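You operate a simulated robot arm through the tools that you are given. There is no shell and no other tool.

Carry out the task below with a simulated robot arm. There is one attempt and no reset: what you move stays moved.

Task
Fill the grey shock from the green-label bottle, the orange one from the blue-label bottle.
Fine: oil between the two lines, no spills, fingers off the oily necks; both bottles go back in the oil rack; leave the caps off. Set down upright: oil bottle with the green label, oil bottle with the grey label.

Only the result counts: the job must be done as asked and must still hold three seconds after the hand-in. Knocking over, shifting, dropping, spilling or breaking anything else fails it. A push-on lid holds only when it is set on centred and level and pressed home; a screw cap is set on level and turned clockwise until tight.

Robot
A 7-joint arm with a three-finger gripper, fixed in place. Base frame: the origin is on the floor under the middle of its stand, x ahead of it, y to its left, z up; the work surface is at about z = 900. Readings come in mm, rad, newtons and seconds.
It reaches about 977 mm from its shoulder. Its first joint turns from -2.897 to 2.897 rad. Payload 2.69 kg.
The tool frame sits at the grasp point between the pads (the TCP): z along the fingers, y along the line on which they close. The tips reach 29 mm beyond it. The gripper opens to 120 mm; its body begins 78 mm behind the TCP.
Orientation is that of the tool frame in the base frame, as a unit quaternion [x, y, z, w]. With the fingers straight down and closing along the base's y, the tool's x points along the base's -x, its y along +y and its z along -z.

Tools
- The arm moves only by the tool arm_command. Its argument "increments" is text: rows parted by semicolons, each of 7 numbers parted by spaces: the opening, from 0 (shut) to 1 (fully open), then the shift along the tool's x, y, z in units of 50 mm (1.0 is 50 mm), then the turn, a rotation vector about the tool's x, y, z in units of 6 degrees (1.0 is 6 degrees). In form: gripper tx ty tz rx ry rz; .... A call has 1 to 20 rows; each row shifts and turns the commanded pose from where the row before left it, along the tool's axes as they then stand. A call with a number of a shift or a turn outside -1 to 1 is refused whole. Rows are played at 5 a second. More than 50 mm and 0.15 rad between two rows, or a gripper value outside its range, and nothing of the call is played. Where a pose cannot be reached the arm comes as near as it can. A force on the tool above 40 N (or 10 N above the force at the start of the call, whichever is more), or a blocked arm, ends the call early, and 0.2 s more pass. Each finger travels about 136.2 mm/s and halts on what it meets, pressing with about 33 N; the grip force reading is that of the motor and also rises with nothing between the fingers. The clock runs only during rows and for 0.2 s after the last one: add rows that do not move to give the fingers time. The reply holds the time, the measured pose of the TCP, the force on the tool along the base axes, the opening and the grip force, in the units named above and with some noise, with the torque about the TCP (base axes, N m) and any sound that the robot's microphone picked up.
- Cameras (640 x 400 px; columns grow to the right, rows downward): "scene" is fixed at [221.5, -643, 1605]; the picture's right is [0.81, -0.59, 0.00], its down [-0.30, -0.41, -0.86] and it looks along [0.51, 0.70, -0.51] (base axes); focal length 310 px, centre (320, 200). "wrist" rides on the gripper at [63, 0, -104] in the tool frame; the picture's right is [0.00, 1.00, 0.00], its down [-0.83, 0.00, -0.56] and it looks along [-0.56, 0.00, 0.83] (tool axes); focal length 275 px, centre (320, 200). There is no depth. A picture from a camera that has moved, and an enlarged one, comes with that camera's place and axes in the base frame and with its lens. The place of the scene camera against the robot may be out by one fixed shift of up to 12 mm in any direction.
- grab_frame(camera): a new picture of that camera. The clock stands still meanwhile.
- slide_trunk(by): moves the trunk up (or, below 0, down) by that many mm; the arm rides with it, the base frame stays. It gives what a move gives, with no picture.
- inspect(camera, box): a new picture of the part [left, top, right, bottom] of that camera's present view, enlarged. The clock stands still meanwhile.
- job_done(): hands the job in; it is judged then, once.

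Nothing tells you positions but the pictures and the camera data. Unless the task says otherwise, let go and move clear before handing in.

The tools are called as a command line: name --argument value ..., lists and objects as JSON in quotes. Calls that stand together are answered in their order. arm_command: Moves the arm, as the interface text tells. Its arguments: {"type":"object","properties":{"increments":{"type":"string"}},"required":["increments"]} The other tools are called the same way: slide_trunk (by) moves the trunk up or down; grab_frame (camera) takes a picture; inspect (camera, box) takes an enlarged picture of a part of a camera's view; job_done () hands the job in.

At the start:

```text
time_s: 0.0
eef_pos: [543.1, 94.8, 1338.4]
tcp_rot: [0.0, 1.0, 0.0, 0.0]
wrist_force: [0.6, -1.0, 1.0]
torque: [-0.03, -0.03, 0.01]
opening: 120.4
finger_force: 0.0
trunk travel left (down, up): [-425.0, 161.0]
```

scene: 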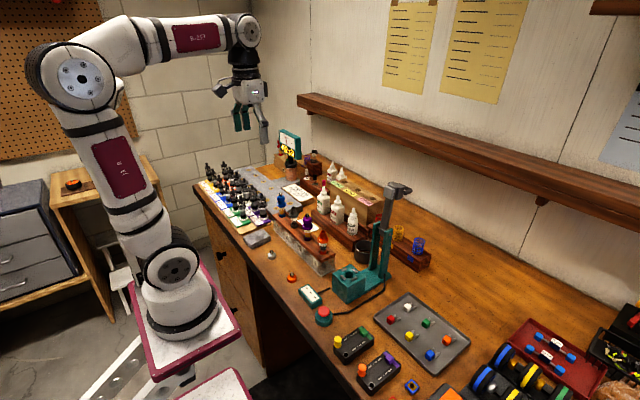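
wrist: 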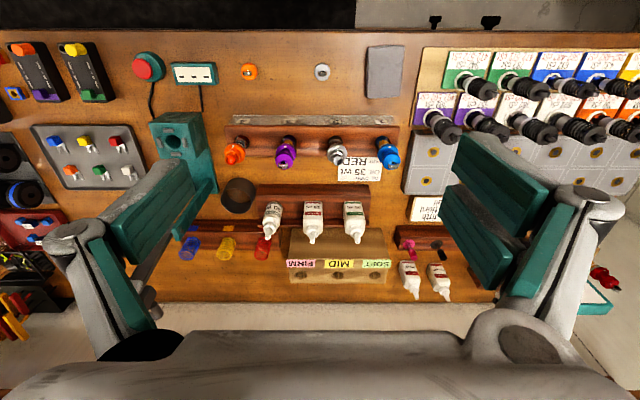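

I see a workbench with a shock stand, an oil rack with three bottles, and some loose items. I'll take enlarged pictures first to identify the shocks, bottles and labels.

inspect --camera "wrist" --box '[220, 100, 420, 225]'

inspect --camera "wrist" --box '[160, 180, 480, 310]'

inspect --camera "scene" --box '[240, 150, 440, 275]'

inspect --camera "scene" --box '[240, 220, 400, 320]'

inspect --camera "wrist" --box '[400, 30, 640, 200]'

```text
3.20 times, centred on (320, 162) of wrist
camera zoom: at [478.8, 95.4, 1443.8], right [0.0, 1.0, 0.0], down [0.83, 0.0, 0.56], along [0.56, 0.0, -0.83], focal length 881 px, centre (320, 320)
```

zoom: 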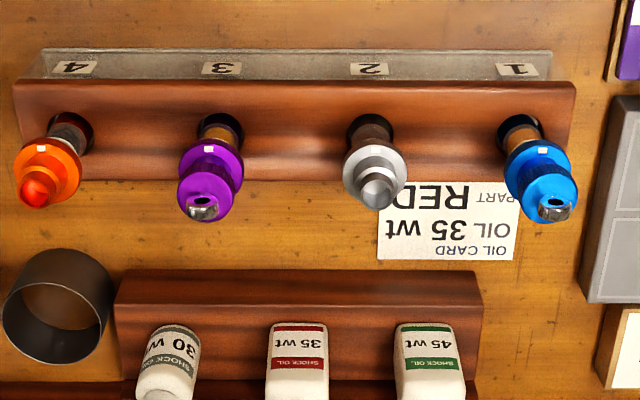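

```text
2.00 times, centred on (320, 245) of wrist
camera zoom: at [478.8, 95.4, 1443.8], right [0.0, 1.0, 0.0], down [0.83, 0.0, 0.56], along [0.56, 0.0, -0.83], focal length 551 px, centre (320, 110)
```

zoom: 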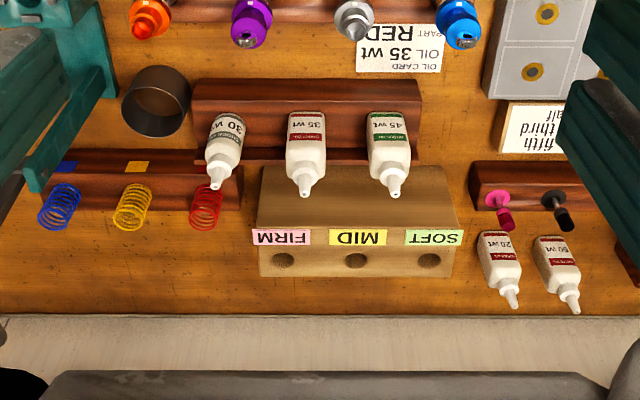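

```text
3.20 times, centred on (340, 212) of scene
camera zoom: at [221.5, -643.0, 1605.0], right [0.81, -0.59, 0.0], down [-0.3, -0.41, -0.86], along [0.51, 0.7, -0.51], focal length 991 px, centre (256, 160)
```

zoom: 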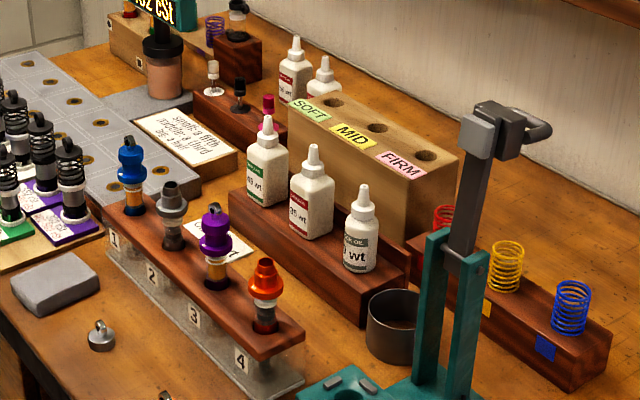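

```text
4.00 times, centred on (320, 270) of scene
camera zoom: at [221.5, -643.0, 1605.0], right [0.81, -0.59, 0.0], down [-0.3, -0.41, -0.86], along [0.51, 0.7, -0.51], focal length 1238 px, centre (320, -80)
```

zoom: 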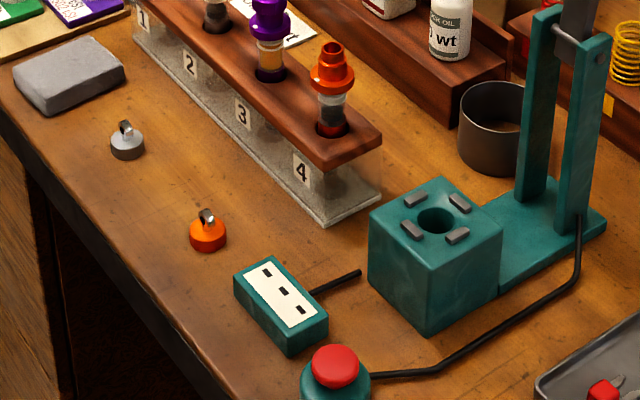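

```text
2.35 times, centred on (520, 115) of wrist
camera zoom: at [478.8, 95.4, 1443.8], right [0.0, 1.0, 0.0], down [0.83, 0.0, 0.56], along [0.56, 0.0, -0.83], focal length 648 px, centre (-151, 400)
```

zoom: 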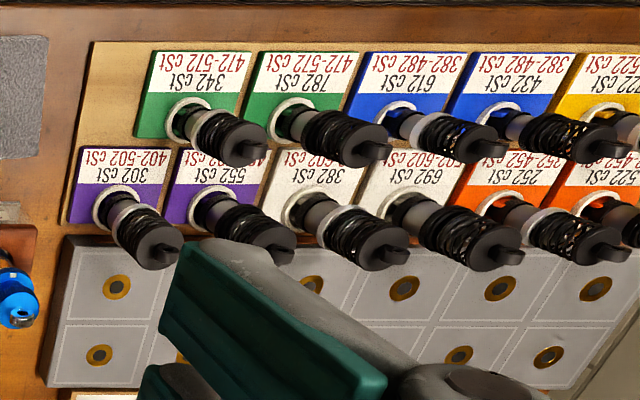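

The shock stand holds blue (1), grey (2), purple (3) and orange (4). The rack bottles look like 45 wt green, 35 wt red and 30 wt grey, so I need to find the blue label and will zoom in on all the bottles.

inspect --camera "wrist" --box '[250, 190, 380, 250]'

inspect --camera "wrist" --box '[380, 225, 470, 310]'

inspect --camera "scene" --box '[305, 185, 375, 245]'

inspect --camera "scene" --box '[300, 155, 360, 200]'

inspect --camera "scene" --box '[270, 190, 340, 270]'

inspect --camera "scene" --box '[560, 280, 640, 400]'

```text
4.92 times, centred on (315, 220) of wrist
camera zoom: at [478.8, 95.4, 1443.8], right [0.0, 1.0, 0.0], down [0.83, 0.0, 0.56], along [0.56, 0.0, -0.83], focal length 1355 px, centre (345, 102)
```

zoom: 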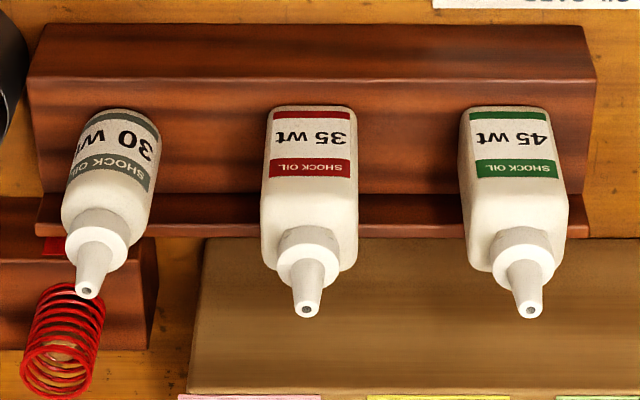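

```text
4.71 times, centred on (425, 268) of wrist
camera zoom: at [478.8, 95.4, 1443.8], right [0.0, 1.0, 0.0], down [0.83, 0.0, 0.56], along [0.56, 0.0, -0.83], focal length 1295 px, centre (-174, -118)
```

zoom: 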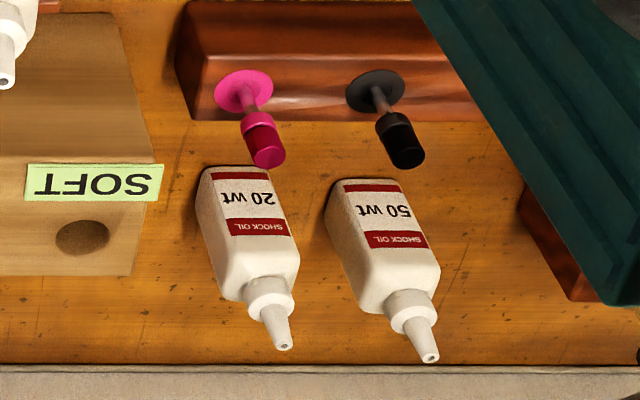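

```text
6.67 times, centred on (340, 215) of scene
camera zoom: at [221.5, -643.0, 1605.0], right [0.81, -0.59, 0.0], down [-0.3, -0.41, -0.86], along [0.51, 0.7, -0.51], focal length 2064 px, centre (187, 100)
```

zoom: 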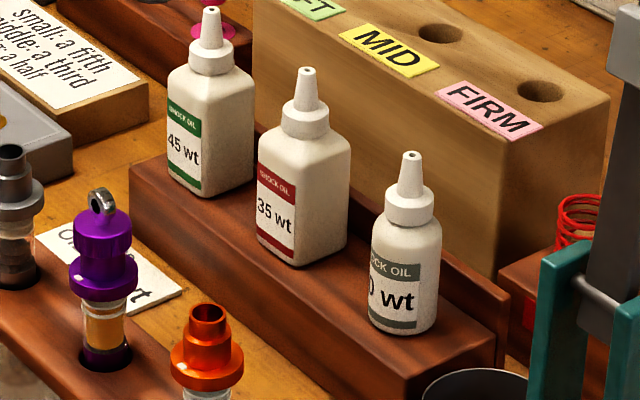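

```text
8.89 times, centred on (330, 178) of scene
camera zoom: at [221.5, -643.0, 1605.0], right [0.81, -0.59, 0.0], down [-0.3, -0.41, -0.86], along [0.51, 0.7, -0.51], focal length 2752 px, centre (231, 400)
```

zoom: 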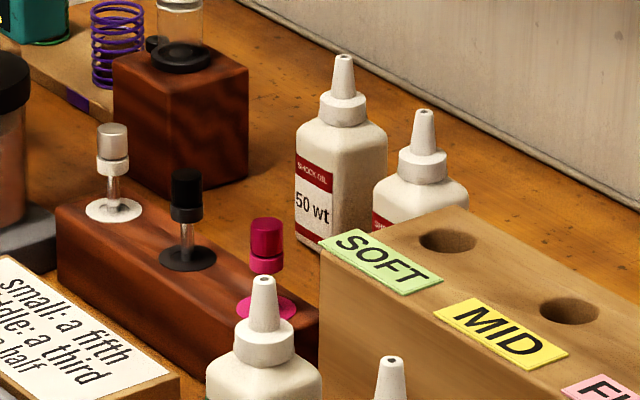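

```text
5.00 times, centred on (305, 230) of scene
camera zoom: at [221.5, -643.0, 1605.0], right [0.81, -0.59, 0.0], down [-0.3, -0.41, -0.86], along [0.51, 0.7, -0.51], focal length 1548 px, centre (395, 50)
```

zoom: 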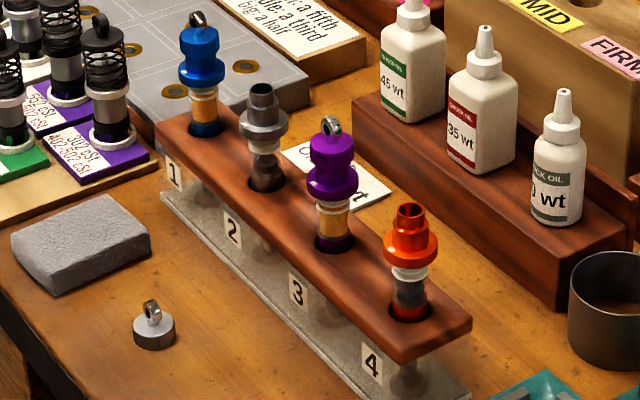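

```text
3.33 times, centred on (600, 340) of scene
camera zoom: at [221.5, -643.0, 1605.0], right [0.81, -0.59, 0.0], down [-0.3, -0.41, -0.86], along [0.51, 0.7, -0.51], focal length 1032 px, centre (-613, -267)
```

zoom: 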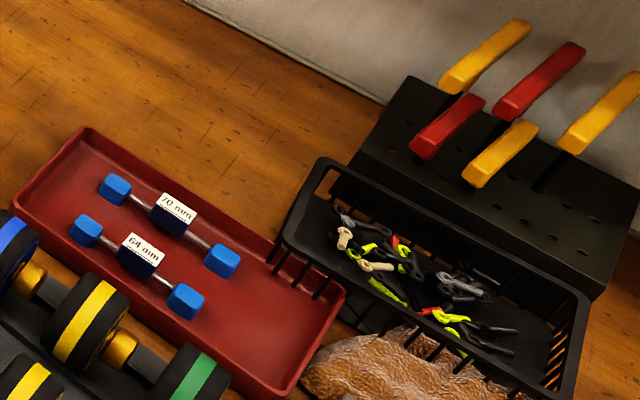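

Every label I can make out so far is green, red or grey, with no blue yet. Next I'll zoom in on the shock windows and the hidden areas, and bring the wrist camera in for a closer look.

inspect --camera "scene" --box '[270, 195, 310, 225]'

inspect --camera "scene" --box '[305, 225, 345, 260]'

inspect --camera "scene" --box '[335, 205, 370, 240]'

inspect --camera "scene" --box '[260, 120, 360, 190]'

inspect --camera "wrist" --box '[440, 180, 640, 320]'

inspect --camera "wrist" --box '[0, 30, 230, 330]'

```text
13.33 times, centred on (290, 210) of scene
camera zoom: at [221.5, -643.0, 1605.0], right [0.81, -0.59, 0.0], down [-0.3, -0.41, -0.86], along [0.51, 0.7, -0.51], focal length 4128 px, centre (720, 67)
```

zoom: 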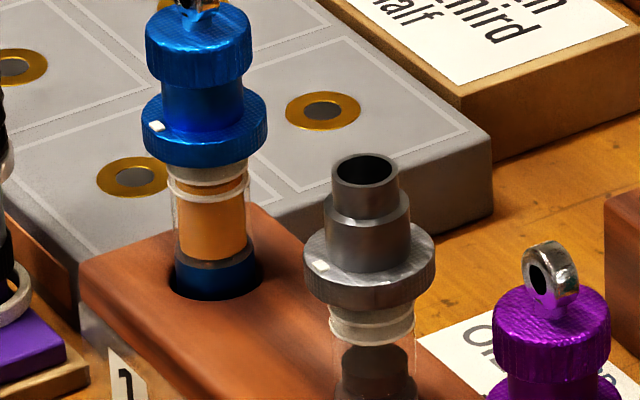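

```text
11.43 times, centred on (325, 242) of scene
camera zoom: at [221.5, -643.0, 1605.0], right [0.81, -0.59, 0.0], down [-0.3, -0.41, -0.86], along [0.51, 0.7, -0.51], focal length 3538 px, centre (263, -286)
```

zoom: 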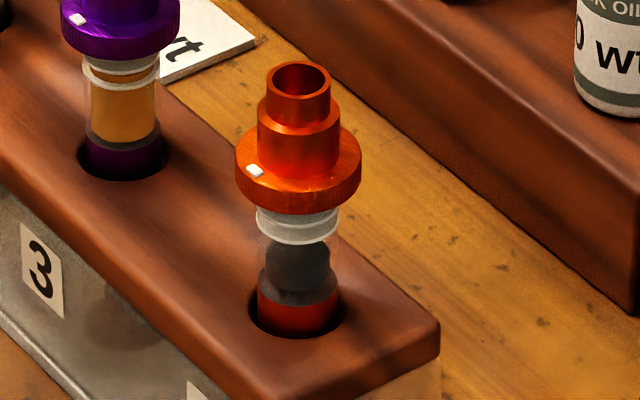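

```text
11.43 times, centred on (352, 222) of scene
camera zoom: at [221.5, -643.0, 1605.0], right [0.81, -0.59, 0.0], down [-0.3, -0.41, -0.86], along [0.51, 0.7, -0.51], focal length 3538 px, centre (-51, -57)
```

zoom: 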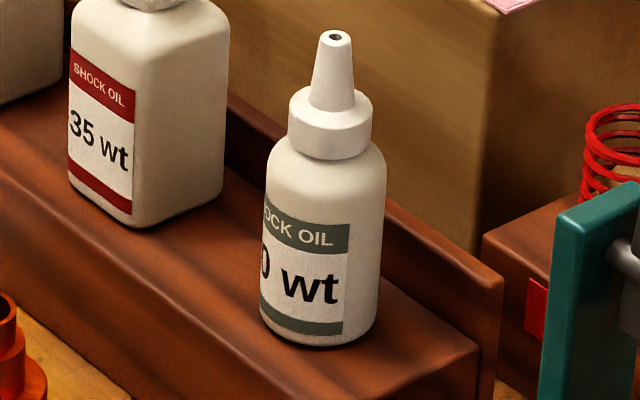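

```text
5.71 times, centred on (310, 155) of scene
camera zoom: at [221.5, -643.0, 1605.0], right [0.81, -0.59, 0.0], down [-0.3, -0.41, -0.86], along [0.51, 0.7, -0.51], focal length 1769 px, centre (377, 457)
```

zoom: 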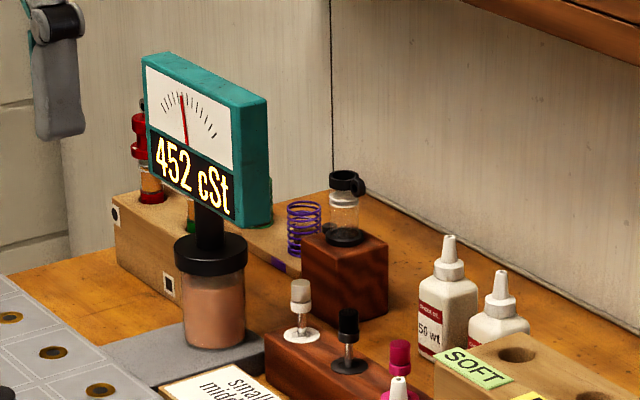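

```text
2.86 times, centred on (540, 250) of wrist
camera zoom: at [478.8, 95.4, 1443.8], right [0.0, 1.0, 0.0], down [0.83, 0.0, 0.56], along [0.56, 0.0, -0.83], focal length 786 px, centre (-309, 57)
```

zoom: 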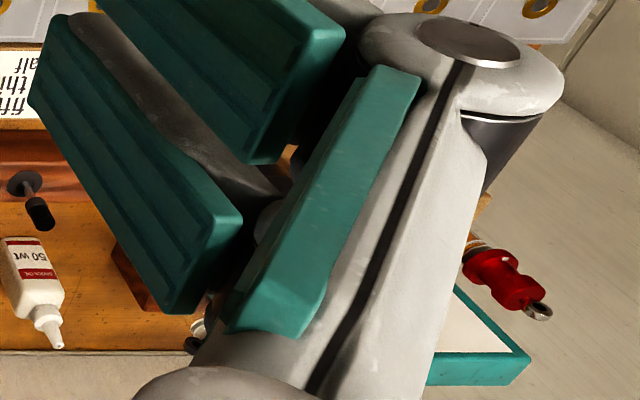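

```text
1.33 times, centred on (115, 180) of wrist
camera zoom: at [478.8, 95.4, 1443.8], right [0.0, 1.0, 0.0], down [0.83, 0.0, 0.56], along [0.56, 0.0, -0.83], focal length 367 px, centre (593, 227)
```

zoom: 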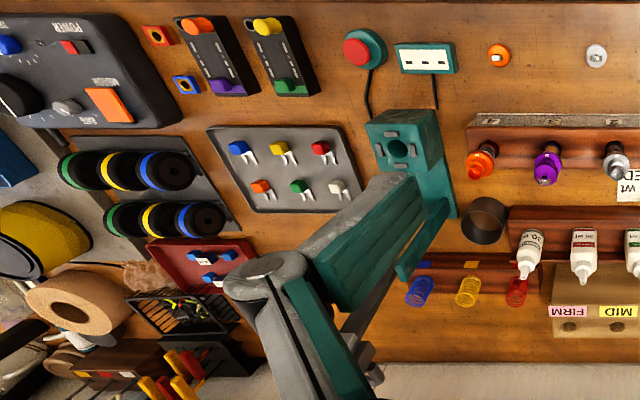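

The bench has exactly three rack bottles: green 45 wt, red 35 wt and grey 30 wt. The two spare bottles behind it have red labels. I'll check the gripper's shape next, because finger spacing matters for keeping off the necks.

inspect --camera "scene" --box '[200, 20, 300, 150]'

inspect --camera "wrist" --box '[40, 120, 320, 400]'

inspect --camera "scene" --box '[0, 0, 300, 400]'

```text
3.08 times, centred on (250, 85) of scene
camera zoom: at [221.5, -643.0, 1605.0], right [0.81, -0.59, 0.0], down [-0.3, -0.41, -0.86], along [0.51, 0.7, -0.51], focal length 953 px, centre (535, 554)
```

zoom: 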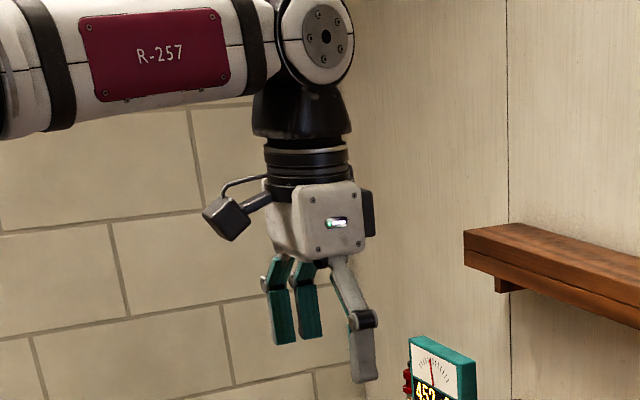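

```text
1.43 times, centred on (180, 260) of wrist
camera zoom: at [478.8, 95.4, 1443.8], right [0.0, 1.0, 0.0], down [0.83, 0.0, 0.56], along [0.56, 0.0, -0.83], focal length 393 px, centre (520, 114)
```

zoom: 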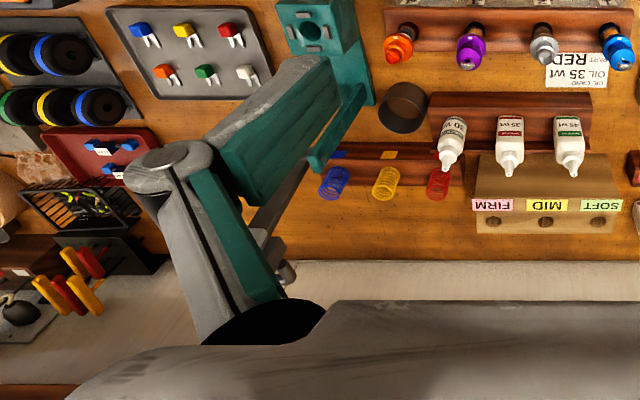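

```text
1.00 times, centred on (150, 200) of scene (not enlarged: the box is as wide or as high as the picture)
camera zoom: at [221.5, -643.0, 1605.0], right [0.81, -0.59, 0.0], down [-0.3, -0.41, -0.86], along [0.51, 0.7, -0.51], focal length 310 px, centre (490, 200)
```

zoom: 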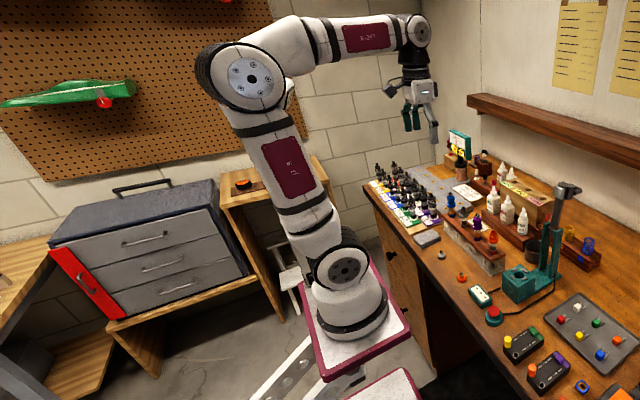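

The gripper has one thumb on the tool's −y side and a pair of fingers on the +y side, about 28 mm apart. The shocks are near x≈667 and the rack bottles near x≈826. Before going near anything, I'll test how far the wrist can roll up here in free space.

arm_command --increments "1 0 0 0 0 0 1; 1 0 0 0 0 0 1; 1 0 0 0 0 0 1; 1 0 0 0 0 0 1; 1 0 0 0 0 0 1; 1 0 0 0 0 0 1; 1 0 0 0 0 0 1; 1 0 0 0 0 0 1; 1 0 0 0 0 0 1; 1 0 0 0 0 0 1; 1 0 0 0 0 0 1; 1 0 0 0 0 0 1; 1 0 0 0 0 0 1; 1 0 0 0 0 0 1; 1 0 0 0 0 0 1; 1 0 0 0 0 0 1; 1 0 0 0 0 0 1; 1 0 0 0 0 0 1; 1 0 0 0 0 0 1; 1 0 0 0 0 0 1"

```text
time_s: 4.2
eef_pos: [541.3, 96.3, 1339.1]
tcp_rot: [0.866, 0.499, 0.001, 0.0]
wrist_force: [0.4, -0.2, 0.5]
torque: [0.01, -0.01, 0.0]
opening: 120.0
finger_force: 0.2
trunk travel left (down, up): [-425.0, 161.0]
```

arm_command --increments "1 0 0 0 0 0 1; 1 0 0 0 0 0 1; 1 0 0 0 0 0 1; 1 0 0 0 0 0 1; 1 0 0 0 0 0 1; 1 0 0 0 0 0 1; 1 0 0 0 0 0 1; 1 0 0 0 0 0 1; 1 0 0 0 0 0 1; 1 0 0 0 0 0 1"

grab_frame --camera "wrist"

```text
time_s: 6.4
eef_pos: [553.4, 79.3, 1330.2]
tcp_rot: [0.999, 0.002, -0.029, -0.043]
wrist_force: [0.0, -0.3, 0.0]
torque: [0.01, 0.0, 0.0]
opening: 119.9
finger_force: 0.1
trunk travel left (down, up): [-425.0, 161.0]
```

```text
taken
camera wrist: at [623.3, 70.5, 1430.3], right [0.01, -1.0, -0.09], down [-0.8, -0.06, 0.6], along [-0.6, 0.07, -0.79], focal length 275 px, centre (320, 200)
```

wrist: 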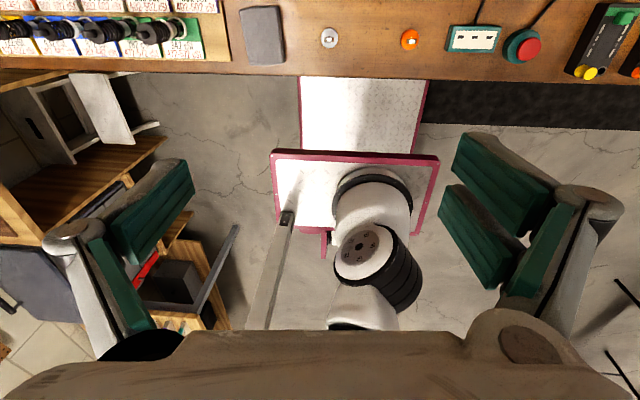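

Roll reaches about 166° before it's limited. So I can grip with the camera side down and pour with it rolled up to about 165°. I'll unroll now, then pitch the hand to check the pick and pour attitudes in free space.

arm_command --increments "1 0 0 0 0 0 -1; 1 0 0 0 0 0 -1; 1 0 0 0 0 0 -1; 1 0 0 0 0 0 -1; 1 0 0 0 0 0 -1; 1 0 0 0 0 0 -1; 1 0 0 0 0 0 -1; 1 0 0 0 0 0 -1; 1 0 0 0 0 0 -1; 1 0 0 0 0 0 -1; 1 0 0 0 0 0 -1; 1 0 0 0 0 0 -1; 1 0 0 0 0 0 -1; 1 0 0 0 0 0 -1; 1 0 0 0 0 0 -1; 1 0 0 0 0 0 -1; 1 0 0 0 0 0 -1; 1 0 0 0 0 0 -1; 1 0 0 0 0 0 -1; 1 0 0 0 0 0 -1"

arm_command --increments "1 0 0 0 0 0 -1; 1 0 0 0 0 0 -1; 1 0 0 0 0 0 -1; 1 0 0 0 0 0 -1; 1 0 0 0 0 0 -1; 1 0 0 0 0 0 -1; 1 0 0 0 0 0 -1; 1 0 0 0 0 0 -1; 1 0 0 0 0 0 -1; 1 0 0 0 0 0 -1; 1 0 0 0 0 0 0"

```text
time_s: 10.6
eef_pos: [541.4, 96.4, 1338.7]
tcp_rot: [0.5, 0.866, 0.0, 0.0]
wrist_force: [0.8, 0.0, 0.8]
torque: [-0.02, -0.02, 0.01]
opening: 119.9
finger_force: 0.0
trunk travel left (down, up): [-425.0, 161.0]
```

```text
time_s: 13.0
eef_pos: [541.6, 97.0, 1339.6]
tcp_rot: [0.0, 1.0, 0.0, 0.001]
wrist_force: [0.1, 0.4, -0.2]
torque: [0.01, 0.01, -0.02]
opening: 120.1
finger_force: 0.0
trunk travel left (down, up): [-425.0, 161.0]
```

The wrist camera pose is reported without noise, so I'll aim the camera straight down over the shocks and rack to measure positions well.

arm_command --increments "1 -0.787 -0.233 0.3 0 0 0; 1 -0.787 -0.233 0.3 0 0 0; 1 -0.787 -0.233 0.3 0 0 0; 1 0 0 0 0 1 0; 1 0 0 0 0 1 0; 1 0 0 0 0 1 0; 1 0 0 0 0 1 0; 1 0 0 0 0 1 0; 1 0 0 0 0 0.667 0; 1 0 0 0 0 0 0; 1 0 0 0 0 0 0"

grab_frame --camera "wrist"

```text
time_s: 15.4
eef_pos: [660.6, 60.2, 1294.9]
tcp_rot: [-0.001, 0.972, 0.0, -0.234]
wrist_force: [0.0, -0.6, 0.3]
torque: [0.0, -0.02, 0.02]
opening: 120.1
finger_force: 0.0
out of reach, approached as far as the arm can: row 8, 9
trunk travel left (down, up): [-425.0, 161.0]
```

```text
taken
camera wrist: at [651.3, 60.4, 1416.3], right [0.0, 1.0, 0.0], down [0.99, 0.0, 0.12], along [0.12, 0.0, -0.99], focal length 275 px, centre (320, 200)
```

wrist: 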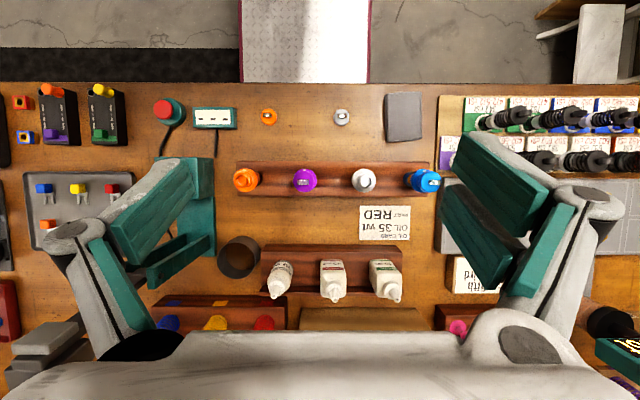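

inspect --camera "wrist" --box '[225, 150, 345, 210]'

inspect --camera "wrist" --box '[335, 150, 455, 210]'

inspect --camera "wrist" --box '[255, 235, 415, 315]'

```text
5.33 times, centred on (285, 180) of wrist
camera zoom: at [651.3, 60.4, 1416.3], right [0.0, 1.0, 0.0], down [0.99, 0.0, 0.12], along [0.12, 0.0, -0.99], focal length 1468 px, centre (507, 307)
```

zoom: 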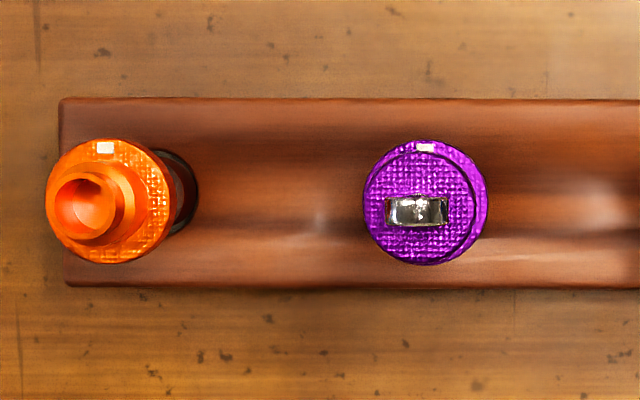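

```text
5.33 times, centred on (395, 180) of wrist
camera zoom: at [651.3, 60.4, 1416.3], right [0.0, 1.0, 0.0], down [0.99, 0.0, 0.12], along [0.12, 0.0, -0.99], focal length 1468 px, centre (-80, 307)
```

zoom: 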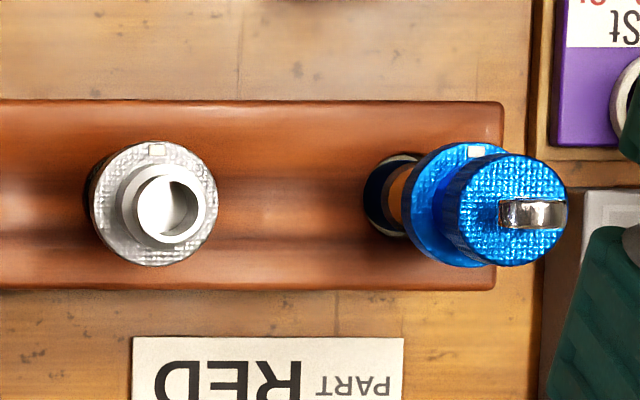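

```text
4.00 times, centred on (335, 275) of wrist
camera zoom: at [651.3, 60.4, 1416.3], right [0.0, 1.0, 0.0], down [0.99, 0.0, 0.12], along [0.12, 0.0, -0.99], focal length 1101 px, centre (260, -100)
```

zoom: 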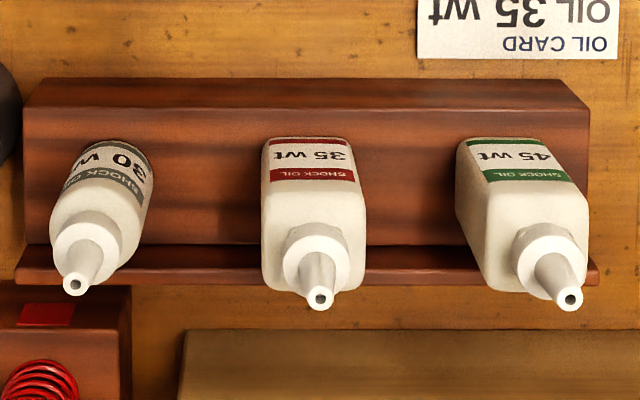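

Positions so far: the green bottle is at about (828, 164), red at (828, 80) and grey at (827, −3), with openings near (670, 124) for the grey shock and (671, −46) for the orange. Next I'll zoom in tightly on the level marks on the shock tubes.

inspect --camera "scene" --box '[326, 240, 342, 252]'

inspect --camera "scene" --box '[288, 210, 304, 222]'

inspect --camera "scene" --box '[306, 222, 326, 244]'

inspect --camera "scene" --box '[288, 204, 308, 232]'

```text
16.00 times, centred on (334, 246) of scene
camera zoom: at [221.5, -643.0, 1605.0], right [0.81, -0.59, 0.0], down [-0.3, -0.41, -0.86], along [0.51, 0.7, -0.51], focal length 4953 px, centre (96, -536)
```

zoom: 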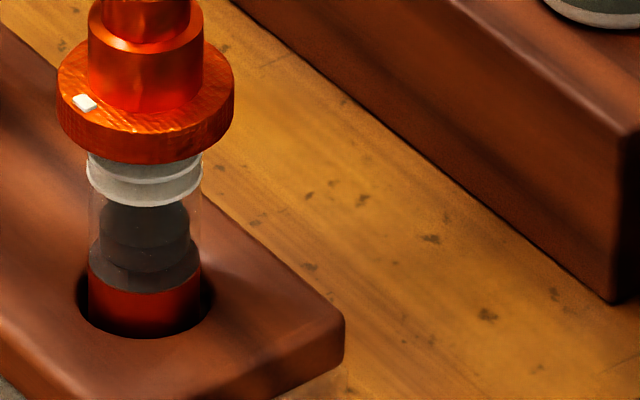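

```text
16.00 times, centred on (296, 216) of scene
camera zoom: at [221.5, -643.0, 1605.0], right [0.81, -0.59, 0.0], down [-0.3, -0.41, -0.86], along [0.51, 0.7, -0.51], focal length 4953 px, centre (704, -56)
```

zoom: 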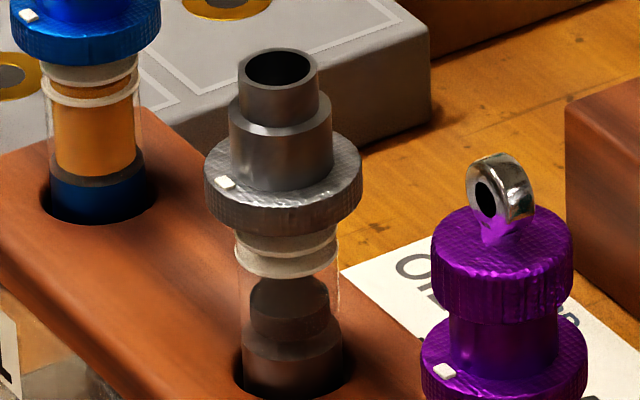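

```text
16.00 times, centred on (316, 233) of scene
camera zoom: at [221.5, -643.0, 1605.0], right [0.81, -0.59, 0.0], down [-0.3, -0.41, -0.86], along [0.51, 0.7, -0.51], focal length 4953 px, centre (384, -328)
```

zoom: 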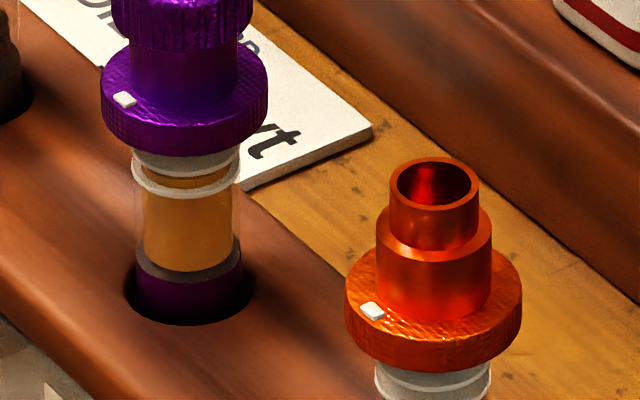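

```text
14.29 times, centred on (298, 218) of scene
camera zoom: at [221.5, -643.0, 1605.0], right [0.81, -0.59, 0.0], down [-0.3, -0.41, -0.86], along [0.51, 0.7, -0.51], focal length 4423 px, centre (634, -57)
```

zoom: 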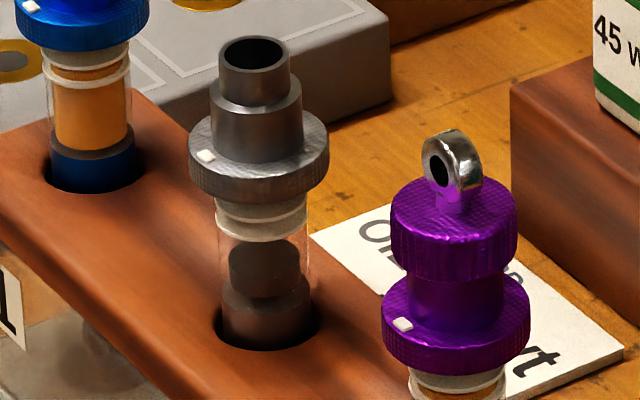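

The tubes have two pale rings near the top, and the full shocks (blue and purple) show their oil level between them, so that's the target. I'll rehearse the pick attitude at 60° down, then the roll and pour attitude, high in free space.

arm_command --increments "1 0 0 0 0 -1 0; 1 0 0 0 0 -1 0; 1 0 0 0 0 -1 0; 1 0 0 0 0 -1 0; 1 0 0 0 0 -1 0; 1 0 0 0 0 -1 0; 1 0 0 0 0 -1 0; 1 0 0 0 0 -1 0; 1 0 0 0 0 -1 0; 1 0 0 0 0 -1 0; 1 0 0 0 0 -0.667 0; 1 0 0 0 0 0 0; 1 0 0 0 0 0 0"

grab_frame --camera "wrist"

grab_frame --camera "scene"

```text
time_s: 18.2
eef_pos: [658.7, 60.3, 1293.5]
tcp_rot: [0.0, 0.948, 0.0, 0.317]
wrist_force: [-0.3, 0.7, 0.0]
torque: [0.0, 0.02, 0.01]
opening: 120.2
finger_force: 0.0
trunk travel left (down, up): [-425.0, 161.0]
```

```text
taken
camera wrist: at [546.7, 60.4, 1340.0], right [0.0, 1.0, 0.0], down [0.33, 0.0, 0.94], along [0.94, 0.0, -0.33], focal length 275 px, centre (320, 200)
```

wrist: 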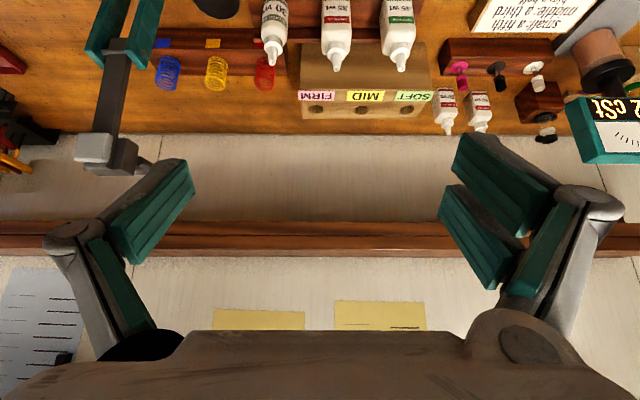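

```text
taken
```

scene: 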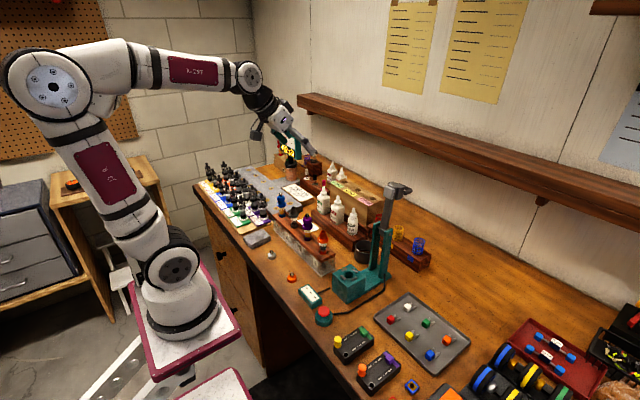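

arm_command --increments "1 0 0 0 0 1 0; 1 0 0 0 0 0.167 0; 1 -0.35 0 0.72 0 0 0; 1 -0.35 0 0.72 0 0 0; 1 0 0 0 0 0 0"

arm_command --increments "1 0 0 0 0 0 1; 1 0 0 0 0 0 1; 1 0 0 0 0 0 1; 1 0 0 0 0 0 1; 1 0 0 0 0 0 1; 1 0 0 0 0 0 1; 1 0 0 0 0 0 1; 1 0 0 0 0 0 1; 1 0 0 0 0 0 1; 1 0 0 0 0 0 1; 1 0 0 0 0 0 1; 1 0 0 0 0 0 1; 1 0 0 0 0 0 1; 1 0 0 0 0 0 1; 1 0 0 0 0 0 1; 1 0 0 0 0 0 1; 1 0 0 0 0 0 1; 1 0 0 0 0 0 1; 1 0 0 0 0 0 1; 1 0 0 0 0 0 1"

arm_command --increments "1 0 0 0 0 0 1; 1 0 0 0 0 0 1; 1 0 0 0 0 0 1; 1 0 0 0 0 0 1; 1 0 0 0 0 0 1; 1 0 0 0 0 0 1; 1 0 0 0 0 0 1; 1 0 0 0 0 0 0; 1 0 0 0 0 0 0"

```text
time_s: 19.4
eef_pos: [727.0, 61.6, 1248.8]
tcp_rot: [-0.001, 0.966, 0.0, 0.259]
wrist_force: [-0.2, -0.6, -0.3]
torque: [-0.01, -0.02, 0.0]
opening: 120.2
finger_force: 0.2
trunk travel left (down, up): [-425.0, 161.0]
```

```text
time_s: 23.6
eef_pos: [727.2, 59.9, 1249.9]
tcp_rot: [0.837, 0.482, 0.224, 0.129]
wrist_force: [0.1, 0.5, -0.4]
torque: [-0.01, -0.01, -0.01]
opening: 120.2
finger_force: 0.2
trunk travel left (down, up): [-425.0, 161.0]
```

```text
time_s: 25.6
eef_pos: [726.7, 60.7, 1250.8]
tcp_rot: [0.954, 0.151, 0.255, 0.04]
wrist_force: [0.2, 0.4, -0.2]
torque: [-0.02, -0.02, -0.04]
opening: 119.7
finger_force: 0.1
trunk travel left (down, up): [-425.0, 161.0]
```

Rolling to 162° works. Now I'll pitch up towards horizontal in this rolled attitude.

arm_command --increments "1 0 0 0 -0.309 0.951 0; 1 0 0 0 -0.309 0.951 0; 1 0 0 0 -0.309 0.951 0; 1 0 0 0 -0.309 0.951 0; 1 0 0 0 -0.309 0.951 0; 1 0 0 0 -0.309 0.951 0; 1 0 0 0 -0.309 0.951 0; 1 0 0 0 -0.309 0.951 0; 1 0 0 0 -0.309 0.951 0; 1 0 0 0 -0.309 0.951 0; 1 0 0 0 0 0 0; 1 0 0 0 0 0 0"

grab_frame --camera "wrist"

grab_frame --camera "scene"

```text
time_s: 28.2
eef_pos: [743.7, 65.4, 1258.8]
tcp_rot: [0.698, 0.111, 0.699, 0.11]
wrist_force: [0.1, 0.3, 0.0]
torque: [0.0, 0.0, -0.02]
opening: 120.2
finger_force: 0.1
out of reach, approached as far as the arm can: row 9, 10
trunk travel left (down, up): [-425.0, 161.0]
```

```text
taken
camera wrist: at [638.8, 84.6, 1319.0], right [0.0, -0.95, 0.31], down [-0.56, -0.26, -0.79], along [0.83, -0.17, -0.53], focal length 275 px, centre (320, 200)
```

wrist: 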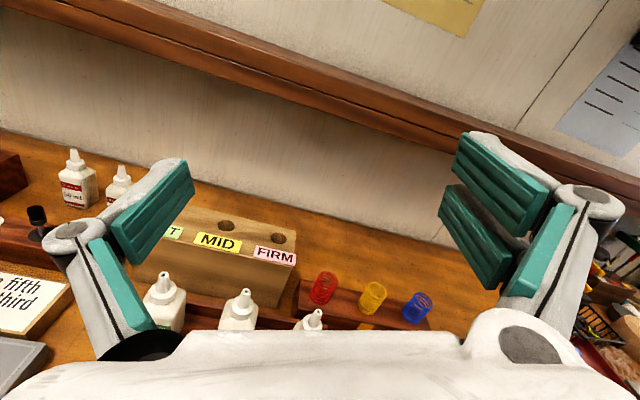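

```text
taken
```

scene: 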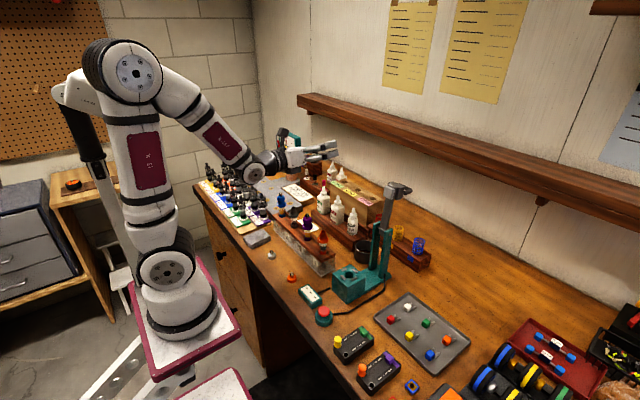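

Horizontal is reachable, but the arm is folded too tightly at this trunk height. Lowering the trunk will give more room, so I'll retreat to a safe spot first, unroll, and then lower it.

arm_command --increments "1 0 0 0 0.309 -0.951 0; 1 0 0 0 0.309 -0.951 0; 1 0 0 0 0.309 -0.951 0; 1 0 0 0 0.309 -0.951 0; 1 0 0 0 0.309 -0.951 0; 1 0 0 0 0.309 -0.951 0; 1 0 0 0 0.309 -0.951 0; 1 0 0 0 0.309 -0.951 0; 1 0 0 0 0.309 -0.951 0; 1 0 0 0 0.309 -0.951 0; 1 0 0 0 0 0 -1; 1 0 0 0 0 0 -1; 1 0 0 0 0 0 -1; 1 0 0 0 0 0 -1; 1 0 0 0 0 0 -1; 1 0 0 0 0 0 -1; 1 0 0 0 0 0 -1; 1 0 0 0 0 0 0"

arm_command --increments "1 0 0 0 0 0 -1; 1 0 0 0 0 0 -1; 1 0 0 0 0 0 -1; 1 0 0 0 0 0 -1; 1 0 0 0 0 0 -1; 1 0 0 0 0 0 -1; 1 0 0 0 0 0 -1; 1 0 0 0 0 0 -1; 1 0 0 0 0 0 -1; 1 0 0 0 0 0 -1; 1 0 0 0 0 0 -1; 1 0 0 0 0 0 -1; 1 0 0 0 0 0 -1; 1 0 0 0 0 0 -1; 1 0 0 0 0 0 -1; 1 0 0 0 0 0 -1; 1 0 0 0 0 0 -1; 1 0 0 0 0 0 -1; 1 0 0 0 0 0 -1; 1 0 0 0 0 0 -1"

```text
time_s: 32.0
eef_pos: [744.5, 60.2, 1259.1]
tcp_rot: [0.839, 0.478, 0.228, 0.12]
wrist_force: [-0.1, 0.3, -0.4]
torque: [0.0, -0.01, 0.02]
opening: 120.1
finger_force: 0.0
trunk travel left (down, up): [-425.0, 161.0]
```

```text
time_s: 36.2
eef_pos: [743.3, 66.1, 1259.3]
tcp_rot: [-0.001, 0.966, -0.001, 0.259]
wrist_force: [-0.5, -0.2, 0.1]
torque: [0.0, -0.01, -0.01]
opening: 120.1
finger_force: 0.0
trunk travel left (down, up): [-425.0, 161.0]
```

arm_command --increments "1 0.504 0 -0.568 0 0 0; 1 0.504 0 -0.568 0 0 0; 1 0.504 0 -0.568 0 0 0; 1 0.504 0 -0.568 0 0 0; 1 0.504 0 -0.568 0 0 0; 1 0 0 0 0 0 0"

slide_trunk --by -120

grab_frame --camera "scene"

```text
time_s: 37.6
eef_pos: [560.6, 65.2, 1319.2]
tcp_rot: [0.0, 0.966, 0.0, 0.259]
wrist_force: [0.3, 0.2, 0.3]
torque: [-0.03, 0.03, 0.0]
opening: 119.9
finger_force: 0.0
trunk travel left (down, up): [-425.0, 161.0]
```

```text
time_s: 39.1
eef_pos: [562.1, 65.0, 1197.8]
tcp_rot: [0.001, 0.966, 0.0, 0.259]
wrist_force: [-0.5, 0.1, 0.7]
torque: [0.01, -0.02, 0.02]
opening: 120.0
finger_force: 0.0
trunk travel left (down, up): [-305.0, 281.0]
```

```text
taken
```

scene: 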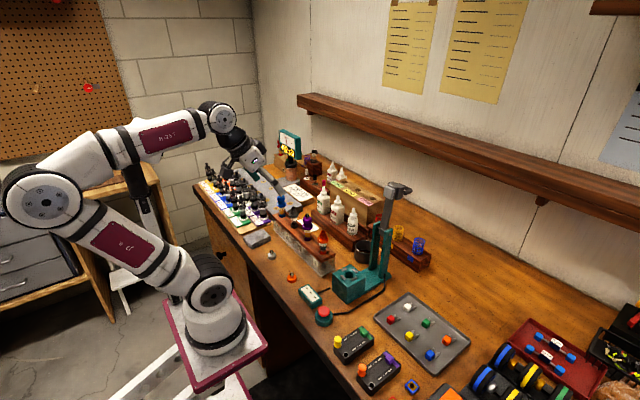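

The trunk seems to carry the shoulder forward as it goes down, which would fold the arm even more. I'll try raising it instead.

slide_trunk --by 200

arm_command --increments "1 0.5 0 0.866 0 0 0; 1 0.5 0 0.866 0 0 0; 1 0.4 0 0.6928 0 0 0; 1 0 0 0 0 0 0"

slide_trunk --by 81

grab_frame --camera "scene"

```text
time_s: 41.3
eef_pos: [563.1, 65.5, 1398.7]
tcp_rot: [0.0, 0.966, -0.001, 0.259]
wrist_force: [0.9, -0.2, -1.3]
torque: [-0.01, -0.03, 0.0]
opening: 120.2
finger_force: 0.0
trunk travel left (down, up): [-505.0, 81.0]
```

```text
time_s: 42.3
eef_pos: [564.0, 66.2, 1258.0]
tcp_rot: [-0.001, 0.966, 0.0, 0.258]
wrist_force: [0.4, 0.1, -0.7]
torque: [0.01, -0.02, -0.02]
opening: 120.0
finger_force: 0.0
trunk travel left (down, up): [-505.0, 81.0]
```

```text
time_s: 43.4
eef_pos: [564.1, 65.3, 1340.3]
tcp_rot: [0.0, 0.966, 0.0, 0.258]
wrist_force: [0.3, -0.4, -0.8]
torque: [0.0, 0.0, 0.0]
opening: 120.1
finger_force: 0.0
trunk travel left (down, up): [-586.0, 0.0]
```

```text
taken
```

scene: 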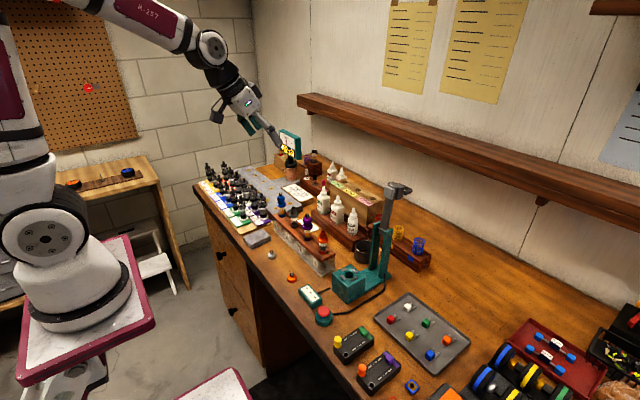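

Raising the trunk pulls the shoulder back and up, which opens the arm. I'll rehearse the rolled pour attitude again from this trunk height.

arm_command --increments "1 -0.4765 -0.025 0.795 0 0 0; 1 -0.4765 -0.025 0.795 0 0 0; 1 -0.4765 -0.025 0.795 0 0 0; 1 -0.4765 -0.025 0.795 0 0 0; 1 0 0 0 0 0 1; 1 0 0 0 0 0 1; 1 0 0 0 0 0 1; 1 0 0 0 0 0 1; 1 0 0 0 0 0 1; 1 0 0 0 0 0 1; 1 0 0 0 0 0 1; 1 0 0 0 0 0 1; 1 0 0 0 0 0 1; 1 0 0 0 0 0 1; 1 0 0 0 0 0 1; 1 0 0 0 0 0 1; 1 0 0 0 0 0 1; 1 0 0 0 0 0 1; 1 0 0 0 0 0 1; 1 0 0 0 0 0 1"

arm_command --increments "1 0 0 0 0 0 1; 1 0 0 0 0 0 1; 1 0 0 0 0 0 1; 1 0 0 0 0 0 1; 1 0 0 0 0 0 1; 1 0 0 0 0 0 1; 1 0 0 0 0 0 1; 1 0 0 0 0 0 1; 1 0 0 0 0 0 1; 1 0 0 0 0 0 1; 1 0 0 0 0 0 1; 1 0 0 0 0 0 1; 1 0 0 0 0 0 1; 1 0 0 0 0 0 1; 1 0 0 0 0 0 0"

```text
time_s: 47.6
eef_pos: [723.8, 60.2, 1248.0]
tcp_rot: [0.718, 0.646, 0.193, 0.174]
wrist_force: [0.5, -0.1, 0.2]
torque: [-0.02, -0.02, -0.01]
opening: 120.1
finger_force: 0.0
trunk travel left (down, up): [-586.0, 0.0]
```

```text
time_s: 50.8
eef_pos: [725.4, 60.6, 1248.8]
tcp_rot: [0.966, 0.0, 0.258, 0.0]
wrist_force: [-0.7, 0.5, -0.7]
torque: [0.02, 0.02, 0.0]
opening: 120.0
finger_force: 0.1
trunk travel left (down, up): [-586.0, 0.0]
```

A full 180° roll is reachable here. Now the pitch-up.

arm_command --increments "1 0 0 0 0 1 0; 1 0 0 0 0 1 0; 1 0 0 0 0 1 0; 1 0 0 0 0 1 0; 1 0 0 0 0 1 0; 1 0 0 0 0 1 0; 1 0 0 0 0 1 0; 1 0 0 0 0 1 0; 1 0 0 0 0 1 0; 1 0 0 0 0 1 0; 1 0 0 0 0 0 0; 1 0 0 0 0 0 0"

grab_frame --camera "scene"

```text
time_s: 53.4
eef_pos: [724.8, 59.4, 1243.5]
tcp_rot: [0.707, 0.0, 0.707, -0.001]
wrist_force: [0.1, -0.2, 0.3]
torque: [0.02, 0.01, 0.01]
opening: 119.6
finger_force: 0.1
out of reach, approached as far as the arm can: row 3
trunk travel left (down, up): [-586.0, 0.0]
```

```text
taken
```

scene: 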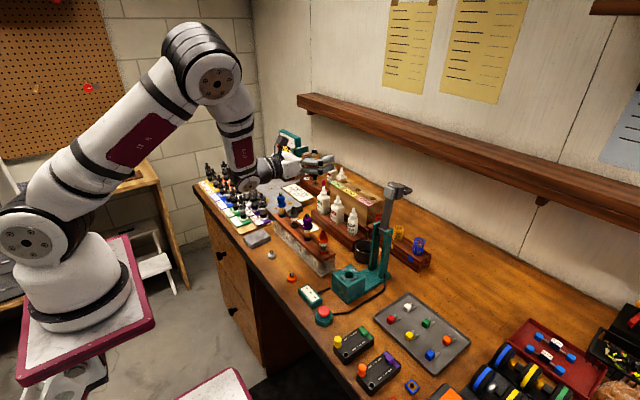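

arm_command --increments "1 -1 0 0 0 0 0; 1 -1 0 0 0 0 0; 1 0 0 0 0 1 0; 1 0 0 0 0 1 0; 1 0 0 0 0 1 0; 1 0 0 0 0 0 0"

grab_frame --camera "scene"

grab_frame --camera "wrist"

```text
time_s: 54.8
eef_pos: [723.4, 60.5, 1144.0]
tcp_rot: [0.587, 0.0, 0.81, -0.001]
wrist_force: [0.4, 0.5, 0.0]
torque: [0.0, 0.03, 0.02]
opening: 120.1
finger_force: 0.1
trunk travel left (down, up): [-586.0, 0.0]
```

```text
taken
```

scene: 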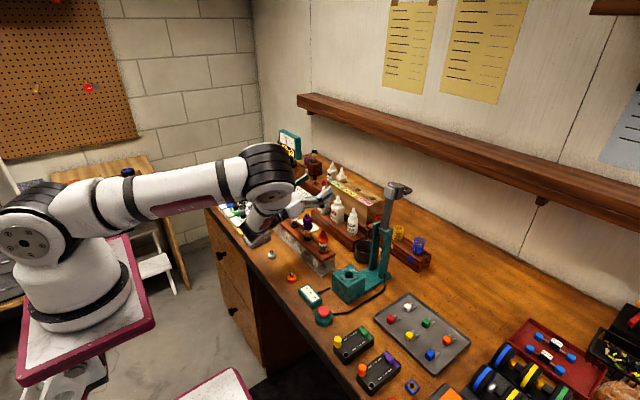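

```text
taken
camera wrist: at [605.6, 59.8, 1171.9], right [0.0, -1.0, 0.0], down [-0.27, 0.0, -0.96], along [0.96, 0.0, -0.27], focal length 275 px, centre (320, 200)
```

wrist: 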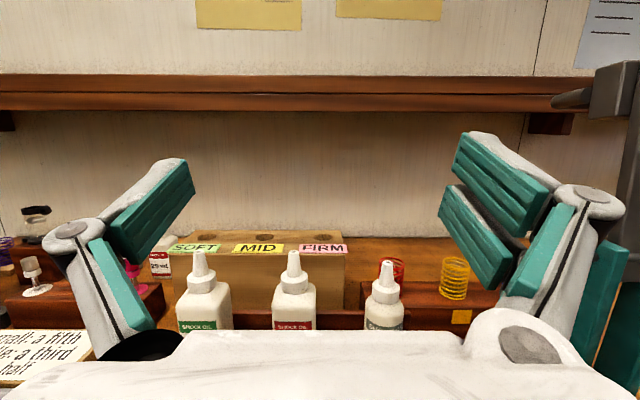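

inspect --camera "scene" --box '[190, 130, 370, 280]'

```text
2.67 times, centred on (280, 205) of scene
camera zoom: at [221.5, -643.0, 1605.0], right [0.81, -0.59, 0.0], down [-0.3, -0.41, -0.86], along [0.51, 0.7, -0.51], focal length 826 px, centre (427, 187)
```

zoom: 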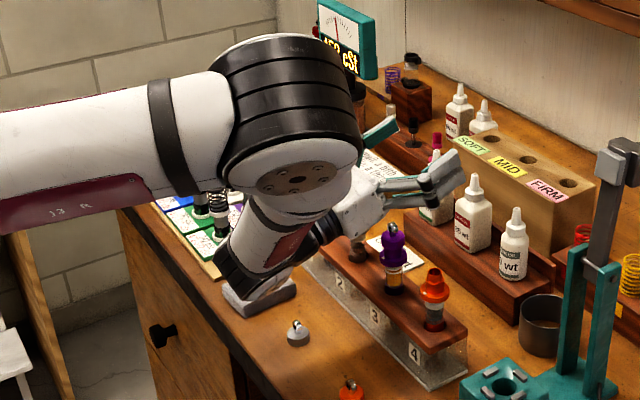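

It reaches even an upward attitude, though the forearm drops low there, so I'll stay with flatter pitches. This low view is useful for measuring bottle and rack heights, so I'll zoom in.

inspect --camera "wrist" --box '[165, 235, 425, 335]'

```text
2.46 times, centred on (295, 285) of wrist
camera zoom: at [605.6, 59.8, 1171.9], right [0.0, -1.0, 0.0], down [-0.27, 0.0, -0.96], along [0.96, 0.0, -0.27], focal length 678 px, centre (382, -9)
```

zoom: 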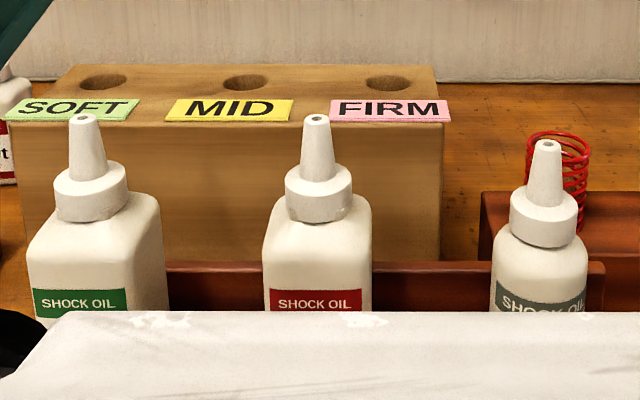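

Tip heights come out at about 1063 for green and red, and 1054 for grey. I'll go to a 50°-down attitude with the camera on top, where it looks nearly straight down, then raise up for careful measurement.

arm_command --increments "1 0 0 0 0 -1 0; 1 0 0 0 0 -1 0; 1 0 0 0 0 -1 0; 1 0 0 0 0 -1 0; 1 0 0 0 0 -1 0; 1 0 0 0 0 -1 0; 1 0 0 0 0 -1 0; 1 0 0 0 0 -1 0; 1 0 0 0 0 -1 0; 1 0 0 0 0 -1 0; 1 0 0 0 0 -1 0; 1 0 0 0 0 -0.333 0; 1 0 0 0 0 0 0"

grab_frame --camera "wrist"

```text
time_s: 57.6
eef_pos: [723.9, 59.7, 1143.4]
tcp_rot: [0.94, 0.0, 0.342, 0.0]
wrist_force: [0.0, 0.0, 0.2]
torque: [0.03, 0.02, -0.02]
opening: 120.1
finger_force: 0.2
trunk travel left (down, up): [-586.0, 0.0]
```

```text
taken
camera wrist: at [705.9, 59.7, 1264.9], right [0.0, -1.0, 0.0], down [-0.99, 0.0, -0.11], along [0.11, 0.0, -0.99], focal length 275 px, centre (320, 200)
```

wrist: 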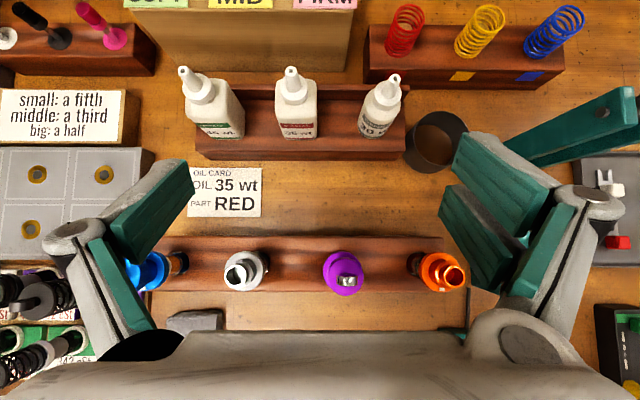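

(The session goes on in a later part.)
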